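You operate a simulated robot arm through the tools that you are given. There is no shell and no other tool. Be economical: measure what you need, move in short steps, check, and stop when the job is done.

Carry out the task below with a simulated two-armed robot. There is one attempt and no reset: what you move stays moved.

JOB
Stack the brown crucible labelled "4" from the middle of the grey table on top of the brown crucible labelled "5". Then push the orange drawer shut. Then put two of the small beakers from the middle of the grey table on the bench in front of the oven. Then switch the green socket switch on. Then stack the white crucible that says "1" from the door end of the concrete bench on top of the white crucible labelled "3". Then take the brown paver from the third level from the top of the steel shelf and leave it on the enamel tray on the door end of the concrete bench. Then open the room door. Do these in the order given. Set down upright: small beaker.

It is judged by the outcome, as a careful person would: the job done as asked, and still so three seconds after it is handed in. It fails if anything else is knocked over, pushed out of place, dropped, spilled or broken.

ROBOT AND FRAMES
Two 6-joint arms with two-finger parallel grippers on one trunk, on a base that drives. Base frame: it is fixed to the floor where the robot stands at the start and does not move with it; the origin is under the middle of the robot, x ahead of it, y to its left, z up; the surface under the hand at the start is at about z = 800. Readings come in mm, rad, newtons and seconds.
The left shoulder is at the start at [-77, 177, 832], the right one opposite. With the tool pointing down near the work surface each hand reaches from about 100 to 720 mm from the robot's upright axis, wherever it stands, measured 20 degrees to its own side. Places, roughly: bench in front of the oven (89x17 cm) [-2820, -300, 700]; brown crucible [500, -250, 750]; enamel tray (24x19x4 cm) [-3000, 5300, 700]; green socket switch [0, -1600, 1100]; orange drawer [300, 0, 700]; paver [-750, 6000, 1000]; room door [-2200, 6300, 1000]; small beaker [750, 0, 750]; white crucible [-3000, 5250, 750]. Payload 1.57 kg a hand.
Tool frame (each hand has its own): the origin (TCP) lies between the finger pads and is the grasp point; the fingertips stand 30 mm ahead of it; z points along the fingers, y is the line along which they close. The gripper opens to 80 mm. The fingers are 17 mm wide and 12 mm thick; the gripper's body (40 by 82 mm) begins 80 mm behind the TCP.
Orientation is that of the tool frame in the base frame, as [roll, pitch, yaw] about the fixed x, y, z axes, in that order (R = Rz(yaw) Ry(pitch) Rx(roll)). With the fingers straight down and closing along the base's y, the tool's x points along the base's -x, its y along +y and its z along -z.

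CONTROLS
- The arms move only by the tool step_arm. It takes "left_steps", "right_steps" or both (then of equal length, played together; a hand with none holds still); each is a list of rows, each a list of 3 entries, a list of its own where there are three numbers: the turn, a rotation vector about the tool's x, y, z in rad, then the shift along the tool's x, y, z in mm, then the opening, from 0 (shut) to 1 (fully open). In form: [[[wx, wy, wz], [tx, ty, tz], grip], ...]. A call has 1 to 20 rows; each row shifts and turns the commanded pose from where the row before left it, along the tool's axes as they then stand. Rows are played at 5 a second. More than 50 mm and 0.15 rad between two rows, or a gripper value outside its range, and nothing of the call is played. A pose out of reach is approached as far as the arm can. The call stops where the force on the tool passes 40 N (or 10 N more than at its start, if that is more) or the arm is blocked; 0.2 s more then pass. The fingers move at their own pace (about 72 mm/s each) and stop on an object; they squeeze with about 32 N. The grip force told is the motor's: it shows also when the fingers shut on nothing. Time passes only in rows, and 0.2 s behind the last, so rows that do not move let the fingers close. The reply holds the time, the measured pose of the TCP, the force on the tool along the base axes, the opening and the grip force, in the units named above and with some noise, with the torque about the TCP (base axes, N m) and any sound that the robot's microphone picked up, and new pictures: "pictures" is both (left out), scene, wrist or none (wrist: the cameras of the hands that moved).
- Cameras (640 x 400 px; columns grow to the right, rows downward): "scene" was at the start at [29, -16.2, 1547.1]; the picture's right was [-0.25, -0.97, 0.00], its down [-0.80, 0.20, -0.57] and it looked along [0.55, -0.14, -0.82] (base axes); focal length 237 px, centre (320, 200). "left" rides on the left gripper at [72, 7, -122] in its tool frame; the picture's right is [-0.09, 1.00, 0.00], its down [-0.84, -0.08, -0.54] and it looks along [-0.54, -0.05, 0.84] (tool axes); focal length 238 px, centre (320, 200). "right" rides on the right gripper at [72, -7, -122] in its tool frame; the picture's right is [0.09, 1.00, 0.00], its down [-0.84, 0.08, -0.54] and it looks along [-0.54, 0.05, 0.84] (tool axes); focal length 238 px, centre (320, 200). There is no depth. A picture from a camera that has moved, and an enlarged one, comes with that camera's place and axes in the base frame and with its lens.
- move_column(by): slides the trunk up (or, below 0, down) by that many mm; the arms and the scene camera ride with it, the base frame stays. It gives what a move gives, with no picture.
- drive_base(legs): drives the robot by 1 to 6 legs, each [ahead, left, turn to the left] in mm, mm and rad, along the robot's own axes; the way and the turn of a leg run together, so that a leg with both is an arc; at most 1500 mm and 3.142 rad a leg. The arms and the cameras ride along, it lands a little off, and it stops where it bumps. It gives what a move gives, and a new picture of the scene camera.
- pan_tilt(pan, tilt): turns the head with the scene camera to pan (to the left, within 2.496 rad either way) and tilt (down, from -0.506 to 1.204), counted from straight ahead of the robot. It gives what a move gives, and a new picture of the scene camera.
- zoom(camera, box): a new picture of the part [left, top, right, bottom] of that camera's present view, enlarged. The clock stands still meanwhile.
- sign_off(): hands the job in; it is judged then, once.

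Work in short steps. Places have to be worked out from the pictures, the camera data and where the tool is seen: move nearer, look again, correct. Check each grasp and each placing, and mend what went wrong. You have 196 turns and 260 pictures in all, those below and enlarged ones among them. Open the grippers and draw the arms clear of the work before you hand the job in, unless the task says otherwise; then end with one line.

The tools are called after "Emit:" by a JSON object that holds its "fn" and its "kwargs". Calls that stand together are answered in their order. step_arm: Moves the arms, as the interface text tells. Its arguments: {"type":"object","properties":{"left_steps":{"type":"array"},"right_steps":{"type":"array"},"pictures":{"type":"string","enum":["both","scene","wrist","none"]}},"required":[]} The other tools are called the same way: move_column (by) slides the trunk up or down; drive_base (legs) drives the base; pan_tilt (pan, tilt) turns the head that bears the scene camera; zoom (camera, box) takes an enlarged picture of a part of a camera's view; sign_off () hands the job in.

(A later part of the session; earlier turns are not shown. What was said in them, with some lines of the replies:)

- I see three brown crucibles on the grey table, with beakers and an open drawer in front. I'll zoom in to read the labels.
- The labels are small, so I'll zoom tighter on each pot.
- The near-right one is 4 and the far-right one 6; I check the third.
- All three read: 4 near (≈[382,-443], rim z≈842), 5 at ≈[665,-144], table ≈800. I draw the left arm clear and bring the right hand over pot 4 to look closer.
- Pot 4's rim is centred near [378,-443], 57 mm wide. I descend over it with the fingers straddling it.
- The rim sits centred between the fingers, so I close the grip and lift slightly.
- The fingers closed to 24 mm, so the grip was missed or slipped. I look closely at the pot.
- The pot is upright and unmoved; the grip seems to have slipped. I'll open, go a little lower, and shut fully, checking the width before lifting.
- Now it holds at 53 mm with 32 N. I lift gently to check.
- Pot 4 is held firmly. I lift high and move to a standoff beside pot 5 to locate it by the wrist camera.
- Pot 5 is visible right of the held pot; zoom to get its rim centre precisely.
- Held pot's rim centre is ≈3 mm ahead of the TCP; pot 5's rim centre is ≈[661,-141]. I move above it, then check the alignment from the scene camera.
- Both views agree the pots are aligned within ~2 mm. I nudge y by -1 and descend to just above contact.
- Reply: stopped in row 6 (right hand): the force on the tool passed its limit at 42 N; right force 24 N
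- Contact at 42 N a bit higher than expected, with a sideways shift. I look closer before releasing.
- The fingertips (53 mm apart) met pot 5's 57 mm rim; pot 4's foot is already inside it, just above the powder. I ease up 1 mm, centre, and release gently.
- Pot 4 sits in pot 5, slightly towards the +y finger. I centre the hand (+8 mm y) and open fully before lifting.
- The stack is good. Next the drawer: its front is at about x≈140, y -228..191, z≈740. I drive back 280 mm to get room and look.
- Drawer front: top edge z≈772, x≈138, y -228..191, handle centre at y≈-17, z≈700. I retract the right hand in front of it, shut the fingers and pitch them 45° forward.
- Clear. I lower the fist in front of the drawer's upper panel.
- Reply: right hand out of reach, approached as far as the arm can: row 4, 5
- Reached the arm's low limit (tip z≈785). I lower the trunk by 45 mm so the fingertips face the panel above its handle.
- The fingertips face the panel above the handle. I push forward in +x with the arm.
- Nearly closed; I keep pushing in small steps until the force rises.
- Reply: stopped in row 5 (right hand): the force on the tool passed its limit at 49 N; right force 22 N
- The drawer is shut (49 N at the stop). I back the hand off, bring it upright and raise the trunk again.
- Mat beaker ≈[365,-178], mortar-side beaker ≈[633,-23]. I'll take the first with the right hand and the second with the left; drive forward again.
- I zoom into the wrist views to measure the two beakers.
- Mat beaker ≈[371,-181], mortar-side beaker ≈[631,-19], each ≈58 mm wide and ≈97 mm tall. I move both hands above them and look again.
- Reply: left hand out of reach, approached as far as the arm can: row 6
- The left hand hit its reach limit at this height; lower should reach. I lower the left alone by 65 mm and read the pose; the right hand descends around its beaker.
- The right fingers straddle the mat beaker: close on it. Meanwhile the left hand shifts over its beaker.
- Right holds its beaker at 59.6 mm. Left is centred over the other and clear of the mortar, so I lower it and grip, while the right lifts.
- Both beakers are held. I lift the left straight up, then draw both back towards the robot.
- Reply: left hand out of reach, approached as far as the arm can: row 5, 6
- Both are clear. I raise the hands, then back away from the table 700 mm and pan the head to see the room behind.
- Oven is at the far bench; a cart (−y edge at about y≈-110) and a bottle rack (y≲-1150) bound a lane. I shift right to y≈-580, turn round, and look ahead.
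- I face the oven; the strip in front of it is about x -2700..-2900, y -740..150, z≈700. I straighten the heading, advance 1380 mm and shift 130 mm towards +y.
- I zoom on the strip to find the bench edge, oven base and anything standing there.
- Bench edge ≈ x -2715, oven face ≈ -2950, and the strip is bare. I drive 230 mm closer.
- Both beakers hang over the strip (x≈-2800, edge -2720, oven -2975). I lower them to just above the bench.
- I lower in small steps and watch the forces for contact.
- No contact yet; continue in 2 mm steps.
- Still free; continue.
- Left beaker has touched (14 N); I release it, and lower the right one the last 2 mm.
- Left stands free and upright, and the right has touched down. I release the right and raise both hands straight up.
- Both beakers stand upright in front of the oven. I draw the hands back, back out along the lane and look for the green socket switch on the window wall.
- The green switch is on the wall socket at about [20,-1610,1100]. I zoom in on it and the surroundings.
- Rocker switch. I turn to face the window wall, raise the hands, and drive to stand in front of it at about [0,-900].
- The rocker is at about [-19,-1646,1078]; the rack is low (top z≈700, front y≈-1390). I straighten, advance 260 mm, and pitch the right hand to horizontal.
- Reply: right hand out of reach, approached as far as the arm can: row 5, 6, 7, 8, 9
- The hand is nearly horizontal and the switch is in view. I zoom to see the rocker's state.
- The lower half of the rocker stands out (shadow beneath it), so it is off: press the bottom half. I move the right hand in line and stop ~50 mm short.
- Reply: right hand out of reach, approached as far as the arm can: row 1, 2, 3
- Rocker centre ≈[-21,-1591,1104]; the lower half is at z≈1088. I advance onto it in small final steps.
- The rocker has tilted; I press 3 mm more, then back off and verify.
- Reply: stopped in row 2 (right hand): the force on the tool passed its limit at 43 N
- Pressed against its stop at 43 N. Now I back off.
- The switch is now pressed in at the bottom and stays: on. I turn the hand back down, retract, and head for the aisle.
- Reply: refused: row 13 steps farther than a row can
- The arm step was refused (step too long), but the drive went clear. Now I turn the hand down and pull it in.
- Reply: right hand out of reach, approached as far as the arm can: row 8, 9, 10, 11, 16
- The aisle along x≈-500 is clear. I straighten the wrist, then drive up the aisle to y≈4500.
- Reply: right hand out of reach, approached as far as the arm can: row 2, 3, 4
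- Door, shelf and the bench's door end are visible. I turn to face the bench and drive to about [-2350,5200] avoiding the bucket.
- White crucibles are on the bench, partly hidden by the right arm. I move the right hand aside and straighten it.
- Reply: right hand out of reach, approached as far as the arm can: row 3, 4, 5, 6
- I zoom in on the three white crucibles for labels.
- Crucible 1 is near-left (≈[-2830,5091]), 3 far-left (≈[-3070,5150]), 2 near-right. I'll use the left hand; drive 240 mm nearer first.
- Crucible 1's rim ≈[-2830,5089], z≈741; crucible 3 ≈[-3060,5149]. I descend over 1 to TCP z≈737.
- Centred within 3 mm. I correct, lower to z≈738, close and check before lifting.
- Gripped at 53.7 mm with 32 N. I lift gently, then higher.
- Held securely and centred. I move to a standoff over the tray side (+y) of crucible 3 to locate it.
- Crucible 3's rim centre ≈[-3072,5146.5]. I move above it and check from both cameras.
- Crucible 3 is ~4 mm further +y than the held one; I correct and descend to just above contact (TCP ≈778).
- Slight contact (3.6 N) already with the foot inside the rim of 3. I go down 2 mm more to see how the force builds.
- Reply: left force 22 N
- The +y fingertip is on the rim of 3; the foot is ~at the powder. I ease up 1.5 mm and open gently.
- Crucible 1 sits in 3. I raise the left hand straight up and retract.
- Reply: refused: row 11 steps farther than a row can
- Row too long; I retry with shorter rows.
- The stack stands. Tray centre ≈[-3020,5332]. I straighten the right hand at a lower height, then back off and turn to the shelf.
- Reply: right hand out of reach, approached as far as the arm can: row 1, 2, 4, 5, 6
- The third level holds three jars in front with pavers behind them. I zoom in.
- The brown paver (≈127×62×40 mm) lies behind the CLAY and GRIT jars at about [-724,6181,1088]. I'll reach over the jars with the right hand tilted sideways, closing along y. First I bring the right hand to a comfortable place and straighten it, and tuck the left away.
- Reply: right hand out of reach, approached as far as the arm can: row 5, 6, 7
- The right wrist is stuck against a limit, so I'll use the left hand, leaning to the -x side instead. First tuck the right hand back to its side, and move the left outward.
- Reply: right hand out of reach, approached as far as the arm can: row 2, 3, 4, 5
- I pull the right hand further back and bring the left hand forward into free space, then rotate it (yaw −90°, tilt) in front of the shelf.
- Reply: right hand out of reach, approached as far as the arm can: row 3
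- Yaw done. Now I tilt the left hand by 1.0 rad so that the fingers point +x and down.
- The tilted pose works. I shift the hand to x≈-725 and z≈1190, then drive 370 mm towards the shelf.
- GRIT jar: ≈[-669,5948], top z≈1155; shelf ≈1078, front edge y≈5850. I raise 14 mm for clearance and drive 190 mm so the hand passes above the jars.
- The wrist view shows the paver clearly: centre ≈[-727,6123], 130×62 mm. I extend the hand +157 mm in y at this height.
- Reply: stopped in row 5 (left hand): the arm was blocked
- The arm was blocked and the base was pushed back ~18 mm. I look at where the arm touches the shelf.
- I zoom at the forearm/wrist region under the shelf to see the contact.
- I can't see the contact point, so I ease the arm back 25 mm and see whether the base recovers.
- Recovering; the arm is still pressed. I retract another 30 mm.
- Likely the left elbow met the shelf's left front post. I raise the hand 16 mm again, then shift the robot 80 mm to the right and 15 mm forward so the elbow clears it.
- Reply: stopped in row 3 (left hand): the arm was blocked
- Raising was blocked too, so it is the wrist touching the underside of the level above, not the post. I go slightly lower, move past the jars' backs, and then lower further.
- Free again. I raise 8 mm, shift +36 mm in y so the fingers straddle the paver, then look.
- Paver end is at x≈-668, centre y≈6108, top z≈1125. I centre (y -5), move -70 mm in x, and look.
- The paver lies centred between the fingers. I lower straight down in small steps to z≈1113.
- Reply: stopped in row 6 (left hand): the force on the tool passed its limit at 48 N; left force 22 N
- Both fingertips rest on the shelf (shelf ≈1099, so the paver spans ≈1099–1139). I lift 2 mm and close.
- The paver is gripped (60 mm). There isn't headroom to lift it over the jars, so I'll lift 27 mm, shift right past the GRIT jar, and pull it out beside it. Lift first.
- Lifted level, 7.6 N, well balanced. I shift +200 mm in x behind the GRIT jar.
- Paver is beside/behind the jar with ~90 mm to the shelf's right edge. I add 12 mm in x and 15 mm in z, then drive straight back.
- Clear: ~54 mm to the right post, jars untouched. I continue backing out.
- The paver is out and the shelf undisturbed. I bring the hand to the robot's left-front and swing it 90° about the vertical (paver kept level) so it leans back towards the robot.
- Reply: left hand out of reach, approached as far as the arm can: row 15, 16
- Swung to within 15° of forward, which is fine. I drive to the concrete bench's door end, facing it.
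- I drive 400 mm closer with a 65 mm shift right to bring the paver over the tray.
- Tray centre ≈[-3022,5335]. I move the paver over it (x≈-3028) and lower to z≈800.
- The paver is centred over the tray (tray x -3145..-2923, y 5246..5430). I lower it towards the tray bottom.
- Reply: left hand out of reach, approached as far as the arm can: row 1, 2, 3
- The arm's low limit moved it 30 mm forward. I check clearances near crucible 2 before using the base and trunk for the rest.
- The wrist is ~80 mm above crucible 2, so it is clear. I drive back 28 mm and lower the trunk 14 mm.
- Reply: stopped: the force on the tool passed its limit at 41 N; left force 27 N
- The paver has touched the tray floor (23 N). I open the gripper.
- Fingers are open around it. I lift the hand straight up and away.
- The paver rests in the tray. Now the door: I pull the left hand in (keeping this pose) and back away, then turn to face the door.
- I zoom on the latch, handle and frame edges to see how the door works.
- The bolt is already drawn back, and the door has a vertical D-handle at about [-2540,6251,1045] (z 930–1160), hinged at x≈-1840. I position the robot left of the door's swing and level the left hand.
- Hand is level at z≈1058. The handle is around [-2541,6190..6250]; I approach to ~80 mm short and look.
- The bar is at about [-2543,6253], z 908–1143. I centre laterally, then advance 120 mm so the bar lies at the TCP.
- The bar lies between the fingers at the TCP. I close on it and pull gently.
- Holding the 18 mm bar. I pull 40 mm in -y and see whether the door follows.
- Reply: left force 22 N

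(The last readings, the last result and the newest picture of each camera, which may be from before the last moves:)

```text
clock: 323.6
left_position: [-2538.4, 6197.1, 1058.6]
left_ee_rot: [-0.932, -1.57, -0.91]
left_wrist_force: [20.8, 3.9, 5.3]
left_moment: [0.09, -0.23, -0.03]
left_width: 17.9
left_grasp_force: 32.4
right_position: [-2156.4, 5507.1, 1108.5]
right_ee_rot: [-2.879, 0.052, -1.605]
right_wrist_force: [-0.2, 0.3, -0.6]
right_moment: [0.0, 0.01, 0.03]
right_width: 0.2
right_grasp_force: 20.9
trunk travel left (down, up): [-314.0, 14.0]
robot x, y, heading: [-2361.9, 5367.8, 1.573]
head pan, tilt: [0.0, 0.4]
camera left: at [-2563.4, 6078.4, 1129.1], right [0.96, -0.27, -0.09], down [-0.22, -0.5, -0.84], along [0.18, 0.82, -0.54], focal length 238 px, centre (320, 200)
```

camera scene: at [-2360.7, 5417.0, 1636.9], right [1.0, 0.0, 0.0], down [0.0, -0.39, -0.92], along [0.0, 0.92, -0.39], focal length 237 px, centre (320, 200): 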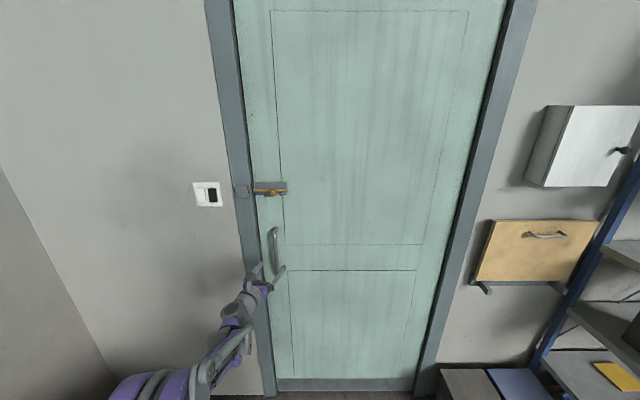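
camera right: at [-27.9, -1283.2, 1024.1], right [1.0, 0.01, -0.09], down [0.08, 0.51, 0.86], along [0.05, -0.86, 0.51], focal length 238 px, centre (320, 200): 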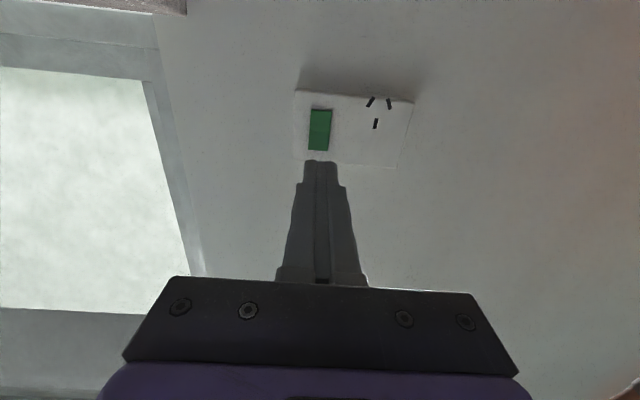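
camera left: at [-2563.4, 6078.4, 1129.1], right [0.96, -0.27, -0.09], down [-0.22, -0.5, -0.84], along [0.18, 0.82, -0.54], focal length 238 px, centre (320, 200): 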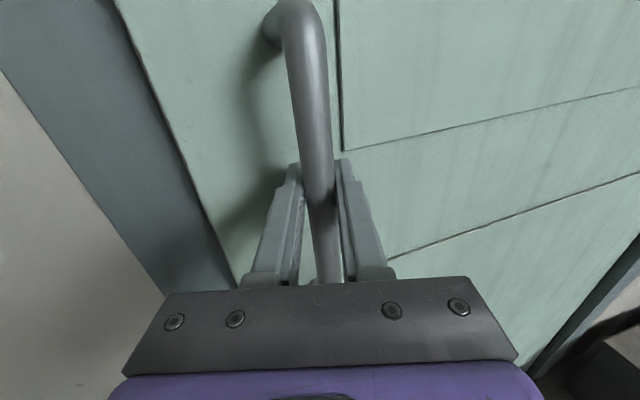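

The door opens inward with the pull. I follow the handle's arc about the hinge (≈[-1838,6287], r≈705).

Emit:
{"fn": "step_arm", "kwargs": {"left_steps": [[[0, 0, 0], [0, 14, -21.5], 0], [[0, 0, 0], [0, 11.5, -22.8], 0], [[0, 0, 0], [0, 11.6, -20.3], 0], [[0, 0, 0], [0, 11.6, -20.3], 0], [[0, 0, 0], [0, 11.6, -20.3], 0], [[0, 0, 0], [0, 13.7, -19.2], 0], [[0, 0, 0], [0, 13.7, -19.2], 0], [[0, 0, 0], [0, 13.7, -19.2], 0], [[0, 0, 0], [0, 0, 0], 0]], "pictures": "scene"}}

```text
clock: 325.6
left_position: [-2492.0, 6013.3, 1057.3]
left_ee_rot: [0.865, -1.568, -2.701]
left_wrist_force: [-24.5, -10.0, 3.8]
left_moment: [0.48, 0.0, -0.1]
left_width: 18.2
left_grasp_force: 32.2
right_position: [-2160.4, 5505.4, 1110.0]
right_ee_rot: [-2.875, 0.052, -1.605]
right_wrist_force: [0.5, 0.6, 0.7]
right_moment: [0.0, -0.03, -0.02]
right_width: 0.0
right_grasp_force: 20.7
trunk travel left (down, up): [-314.0, 14.0]
robot x, y, heading: [-2365.2, 5365.2, 1.568]
head pan, tilt: [0.0, 0.4]
camera scene: at [-2365.6, 5415.8, 1637.1], right [1.0, 0.0, 0.0], down [0.0, -0.39, -0.92], along [0.0, 0.92, -0.39], focal length 237 px, centre (320, 200)
```

scene: 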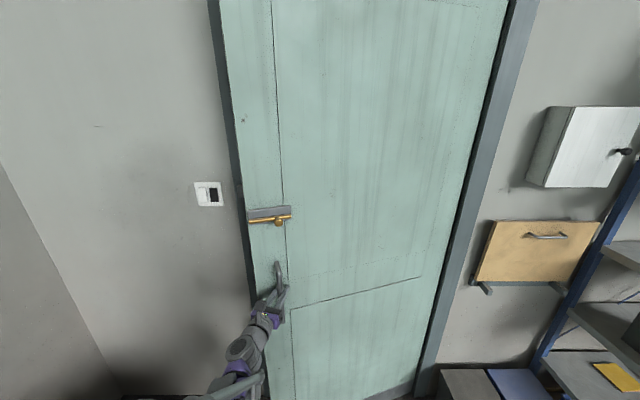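

The door is following well (slight over-shift in x). I continue the arc to ~40°.

Emit:
{"fn": "step_arm", "kwargs": {"left_steps": [[[0, 0, 0], [0, 9, -18.5], 0], [[0, 0, 0], [0, 14, -17.9], 0], [[0, 0, 0], [0, 14, -17.9], 0], [[0, 0, 0], [0, 16, -16.3], 0], [[0, 0, 0], [0, 16, -16.3], 0], [[0, 0, 0], [0, 16, -16.3], 0], [[0, 0, 0], [0, 17.5, -14.5], 0], [[0, 0, 0], [0, 17.5, -14.5], 0], [[0, 0, 0], [0, 17.5, -14.5], 0], [[0, 0, 0], [0, 0, 0], 0]], "pictures": "scene"}}

```text
clock: 327.8
left_position: [-2399.7, 5843.7, 1057.4]
left_ee_rot: [-2.119, -1.57, 0.27]
left_wrist_force: [23.3, 18.5, 6.0]
left_moment: [-0.19, -0.31, 0.08]
left_width: 17.7
left_grasp_force: 32.6
left hand out of reach, approached as far as the arm can: row 9
right_position: [-2153.5, 5507.9, 1108.4]
right_ee_rot: [-2.88, 0.048, -1.606]
right_wrist_force: [-0.1, 0.1, 0.3]
right_moment: [0.01, -0.05, 0.04]
right_width: 0.0
right_grasp_force: 21.2
trunk travel left (down, up): [-314.0, 14.0]
robot x, y, heading: [-2359.9, 5362.7, 1.565]
head pan, tilt: [0.0, 0.4]
camera scene: at [-2356.6, 5421.0, 1637.1], right [1.0, 0.0, 0.0], down [0.0, -0.39, -0.92], along [0.0, 0.92, -0.39], focal length 237 px, centre (320, 200)
```

scene: 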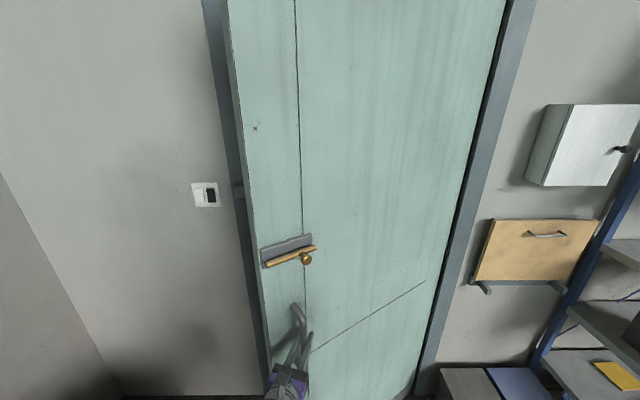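

Door is ~38° open and the arm is near its inner limit. I now use the base: back 75 mm and right 85 mm along the arc, twice.

Emit:
{"fn": "drive_base", "kwargs": {"legs": [[-80, -82, 0]]}}

```text
clock: 329.1
left_position: [-2328.6, 5761.2, 1057.3]
left_ee_rot: [1.549, -1.568, 2.891]
left_wrist_force: [-24.7, -22.5, -13.0]
left_moment: [0.01, -0.36, 0.06]
left_width: 18.0
left_grasp_force: 32.5
right_position: [-2080.5, 5426.7, 1109.2]
right_ee_rot: [-2.874, 0.053, -1.602]
right_wrist_force: [0.8, -0.1, 0.8]
right_moment: [0.0, 0.0, -0.03]
right_width: 0.0
right_grasp_force: 20.8
trunk travel left (down, up): [-314.0, 14.0]
robot x, y, heading: [-2282.8, 5287.6, 1.569]
head pan, tilt: [0.0, 0.4]
camera scene: at [-2285.3, 5337.1, 1637.1], right [1.0, 0.0, 0.0], down [0.0, -0.39, -0.92], along [0.0, 0.92, -0.39], focal length 237 px, centre (320, 200)
```

scene: 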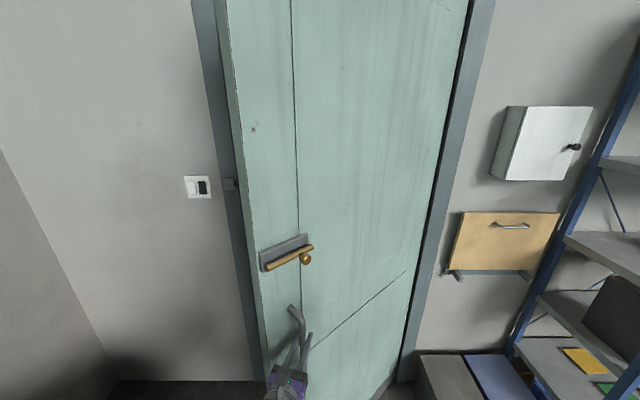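

At ~48°. I continue with a leg along the tangent.

Emit:
{"fn": "drive_base", "kwargs": {"legs": [[-95, -114, 0]]}}

```text
clock: 330.8
left_position: [-2212.1, 5666.3, 1057.6]
left_ee_rot: [2.046, -1.571, 2.395]
left_wrist_force: [2.2, 6.8, 3.5]
left_moment: [0.4, -0.48, 0.22]
left_width: 18.1
left_grasp_force: 32.2
right_position: [-1963.4, 5332.4, 1109.0]
right_ee_rot: [-2.878, 0.05, -1.603]
right_wrist_force: [0.3, 0.3, 0.2]
right_moment: [0.03, 0.03, -0.01]
right_width: 0.4
right_grasp_force: 21.5
trunk travel left (down, up): [-314.0, 14.0]
robot x, y, heading: [-2168.9, 5194.1, 1.568]
head pan, tilt: [0.0, 0.4]
camera scene: at [-2167.1, 5243.7, 1637.2], right [1.0, 0.0, 0.0], down [0.0, -0.39, -0.92], along [0.0, 0.92, -0.39], focal length 237 px, centre (320, 200)
```

scene: 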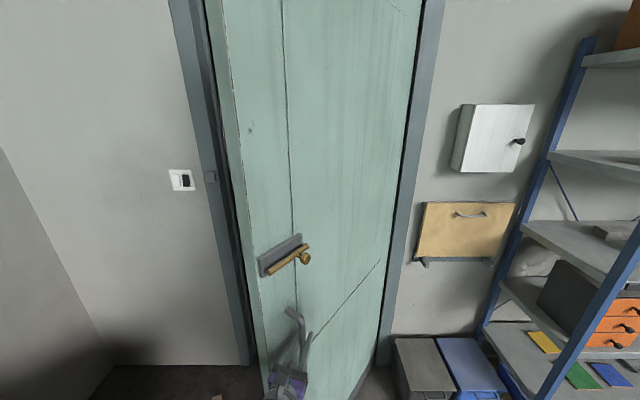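

Door at ~62°. I continue with two short legs that also turn the robot left, so the hand turns with the handle.

Emit:
{"fn": "drive_base", "kwargs": {"legs": [[-26, -115, 0.125], [-28, -115, 0.125]]}}

```text
clock: 333.8
left_position: [-2090.9, 5613.8, 1058.0]
left_ee_rot: [0.611, -1.567, -2.208]
left_wrist_force: [-9.3, -18.6, 5.8]
left_moment: [0.34, -0.23, -0.03]
left_width: 17.6
left_grasp_force: 32.7
right_position: [-1768.7, 5349.9, 1109.4]
right_ee_rot: [-2.877, 0.055, -1.355]
right_wrist_force: [0.0, 0.1, 0.8]
right_moment: [-0.02, -0.01, -0.02]
right_width: 0.1
right_grasp_force: 20.9
trunk travel left (down, up): [-314.0, 14.0]
robot x, y, heading: [-1934.8, 5170.1, 1.817]
head pan, tilt: [0.0, 0.4]
camera scene: at [-1944.2, 5212.7, 1637.2], right [0.97, 0.24, 0.0], down [0.1, -0.38, -0.92], along [-0.22, 0.89, -0.39], focal length 237 px, centre (320, 200)
```

scene: 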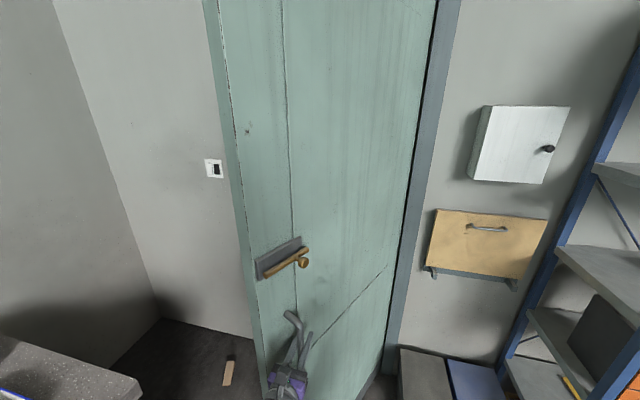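

Door at ~70°. One more pair of legs to bring it near 85°.

Emit:
{"fn": "drive_base", "kwargs": {"legs": [[-35, -108, 0.125], [-35, -108, 0.125]]}}

```text
clock: 336.6
left_position: [-1969.0, 5575.4, 1057.6]
left_ee_rot: [0.857, -1.567, -2.203]
left_wrist_force: [-7.9, -25.8, -2.5]
left_moment: [0.31, -0.04, -0.17]
left_width: 18.0
left_grasp_force: 32.5
right_position: [-1589.8, 5397.3, 1110.8]
right_ee_rot: [-2.876, 0.055, -1.106]
right_wrist_force: [-0.7, 0.9, 1.0]
right_moment: [0.0, 0.03, 0.03]
right_width: 0.1
right_grasp_force: 21.2
trunk travel left (down, up): [-314.0, 14.0]
robot x, y, heading: [-1701.8, 5184.7, 2.065]
head pan, tilt: [0.0, 0.4]
camera scene: at [-1726.0, 5221.8, 1637.0], right [0.88, 0.48, 0.0], down [0.19, -0.34, -0.92], along [-0.44, 0.81, -0.39], focal length 237 px, centre (320, 200)
```

scene: 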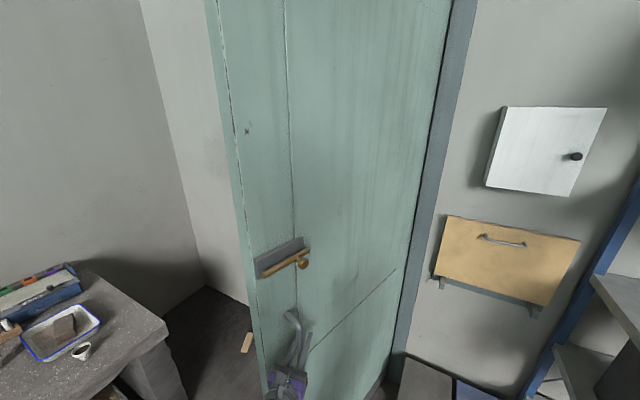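

Door is ~80° open. I release the handle and check it stays, then back the robot away.

Emit:
{"fn": "step_arm", "kwargs": {"left_steps": [[[0, 0, 0], [0, 0, 0], 0.4], [[0, 0, 0], [0, 0, 0], 1], [[0, 0, 0], [0, 0, 0], 1], [[0, 0, 0], [0, 0, 0], 1], [[0, 0, 0], [0, 0, 0], 1]], "pictures": "wrist"}}

```text
clock: 337.8
left_position: [-1965.8, 5577.0, 1058.2]
left_ee_rot: [1.485, -1.57, -2.831]
left_wrist_force: [-0.3, -0.2, -0.8]
left_moment: [0.0, -0.01, 0.05]
left_width: 80.1
left_grasp_force: 0.1
right_position: [-1588.9, 5400.9, 1109.7]
right_ee_rot: [-2.877, 0.051, -1.107]
right_wrist_force: [-0.1, 0.1, -0.2]
right_moment: [0.04, 0.02, 0.01]
right_width: 0.1
right_grasp_force: 21.5
trunk travel left (down, up): [-314.0, 14.0]
robot x, y, heading: [-1702.0, 5180.9, 2.069]
head pan, tilt: [0.0, 0.4]
camera left: at [-1932.0, 5460.1, 1128.7], right [0.97, 0.22, -0.09], down [0.05, -0.55, -0.84], along [-0.24, 0.81, -0.54], focal length 238 px, centre (320, 200)
```

left: 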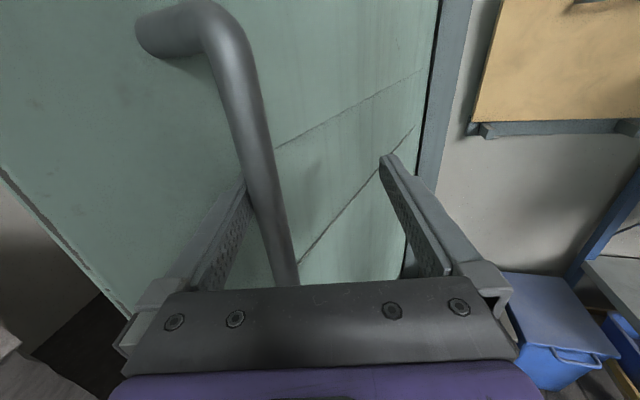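

The left finger sits between bar and door; I back straight out along the finger direction with the base.

Emit:
{"fn": "drive_base", "kwargs": {"legs": [[-145, 40, 0], [-290, 80, 0]]}}

Emit:
{"fn": "pan_tilt", "kwargs": {"pan": 0.1, "tilt": 0.4}}

```text
clock: 340.8
left_position: [-1867.9, 5140.3, 1058.7]
left_ee_rot: [1.413, -1.57, -2.755]
left_wrist_force: [-0.3, -0.5, -0.2]
left_moment: [-0.01, -0.01, -0.01]
left_width: 80.2
left_grasp_force: 0.1
right_position: [-1489.2, 4965.8, 1110.0]
right_ee_rot: [-2.878, 0.054, -1.104]
right_wrist_force: [0.5, 0.0, 0.1]
right_moment: [0.01, -0.02, 0.03]
right_width: 0.0
right_grasp_force: 21.4
trunk travel left (down, up): [-314.0, 14.0]
robot x, y, heading: [-1602.5, 4745.8, 2.065]
head pan, tilt: [0.0, 0.4]
camera scene: at [-1624.2, 4790.0, 1637.1], right [0.88, 0.48, 0.0], down [0.19, -0.34, -0.92], along [-0.44, 0.81, -0.39], focal length 237 px, centre (320, 200)
```

scene: 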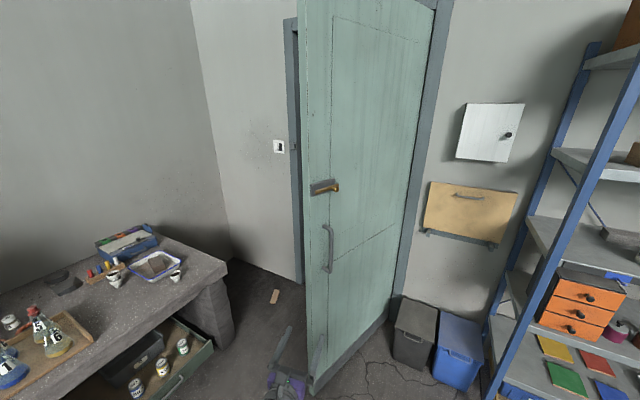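

```text
clock: 341.5
left_position: [-1866.5, 5140.7, 1057.5]
left_ee_rot: [1.394, -1.57, -2.736]
left_wrist_force: [-0.4, -0.5, 0.2]
left_moment: [0.0, 0.0, 0.0]
left_width: 79.9
left_grasp_force: 0.0
right_position: [-1488.6, 4965.7, 1109.7]
right_ee_rot: [-2.879, 0.052, -1.107]
right_wrist_force: [0.2, 0.4, 0.2]
right_moment: [0.01, 0.01, 0.01]
right_width: 0.1
right_grasp_force: 20.8
trunk travel left (down, up): [-314.0, 14.0]
robot x, y, heading: [-1602.7, 4743.1, 2.065]
head pan, tilt: [0.099, 0.4]
camera scene: at [-1631.7, 4784.6, 1636.9], right [0.83, 0.56, 0.0], down [0.22, -0.32, -0.92], along [-0.52, 0.76, -0.39], focal length 237 px, centre (320, 200)
```

scene: 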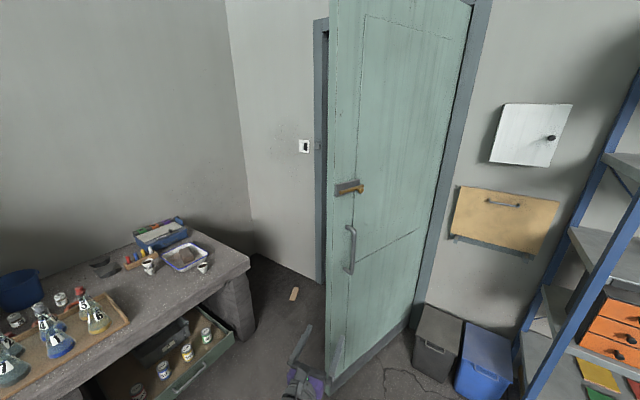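

The door stands wide open. I check the tray and stack once more and open the right gripper.

Emit:
{"fn": "zoom", "kwargs": {"camera": "scene", "box": [110, 210, 230, 300]}}

Emit:
{"fn": "step_arm", "kwargs": {"right_steps": [[[0, 0, 0], [0, 0, 0], 1], [[0, 0, 0], [0, 0, 0], 1], [[0, 0, 0], [0, 0, 0], 1]], "pictures": "scene"}}

```text
4.44 times, centred on (170, 255) of scene
camera zoom: at [-1631.7, 4784.6, 1636.9], right [0.83, 0.56, 0.0], down [0.22, -0.32, -0.92], along [-0.52, 0.76, -0.39], focal length 1054 px, centre (987, -44)
```

zoom: 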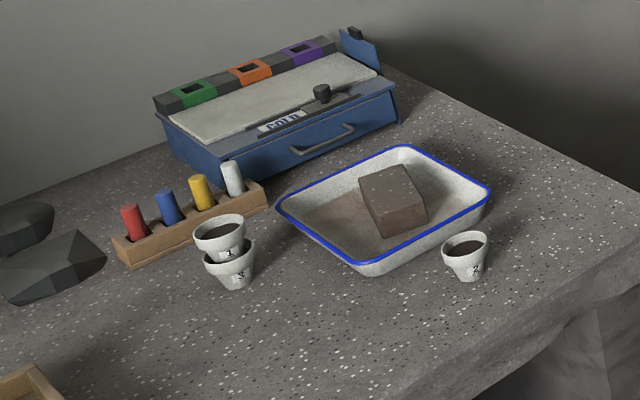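

```text
clock: 342.3
left_position: [-1866.3, 5141.7, 1058.0]
left_ee_rot: [1.553, -1.569, -2.898]
left_wrist_force: [0.5, -0.8, 0.3]
left_moment: [0.01, -0.02, -0.02]
left_width: 79.7
left_grasp_force: 0.0
right_position: [-1487.7, 4965.6, 1109.8]
right_ee_rot: [-2.878, 0.051, -1.103]
right_wrist_force: [0.0, 1.2, -0.4]
right_moment: [0.03, 0.02, 0.0]
right_width: 80.3
right_grasp_force: 0.1
trunk travel left (down, up): [-314.0, 14.0]
robot x, y, heading: [-1600.5, 4746.4, 2.071]
head pan, tilt: [0.099, 0.4]
camera scene: at [-1631.9, 4785.1, 1637.0], right [0.83, 0.56, 0.0], down [0.22, -0.32, -0.92], along [-0.52, 0.76, -0.39], focal length 237 px, centre (320, 200)
```

scene: 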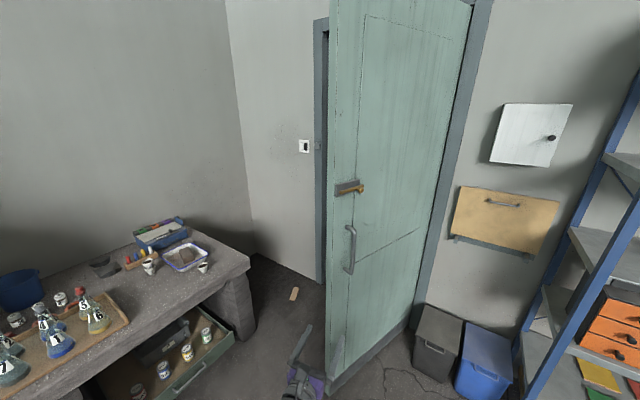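

All seven steps look complete: the paver lies in the tray, crucible 1 sits on 3, and the door is open and steady. Both grippers are open and clear, so I hand the job in.

Emit:
{"fn": "sign_off", "kwargs": {}}

```text
The job is handed in.
```

I did all seven steps in the order given and handed the job in. At hand-in the paver, the white crucible stack and the door were in view and in place. I last saw the brown stack, drawer, beakers and switch right after doing each of them.
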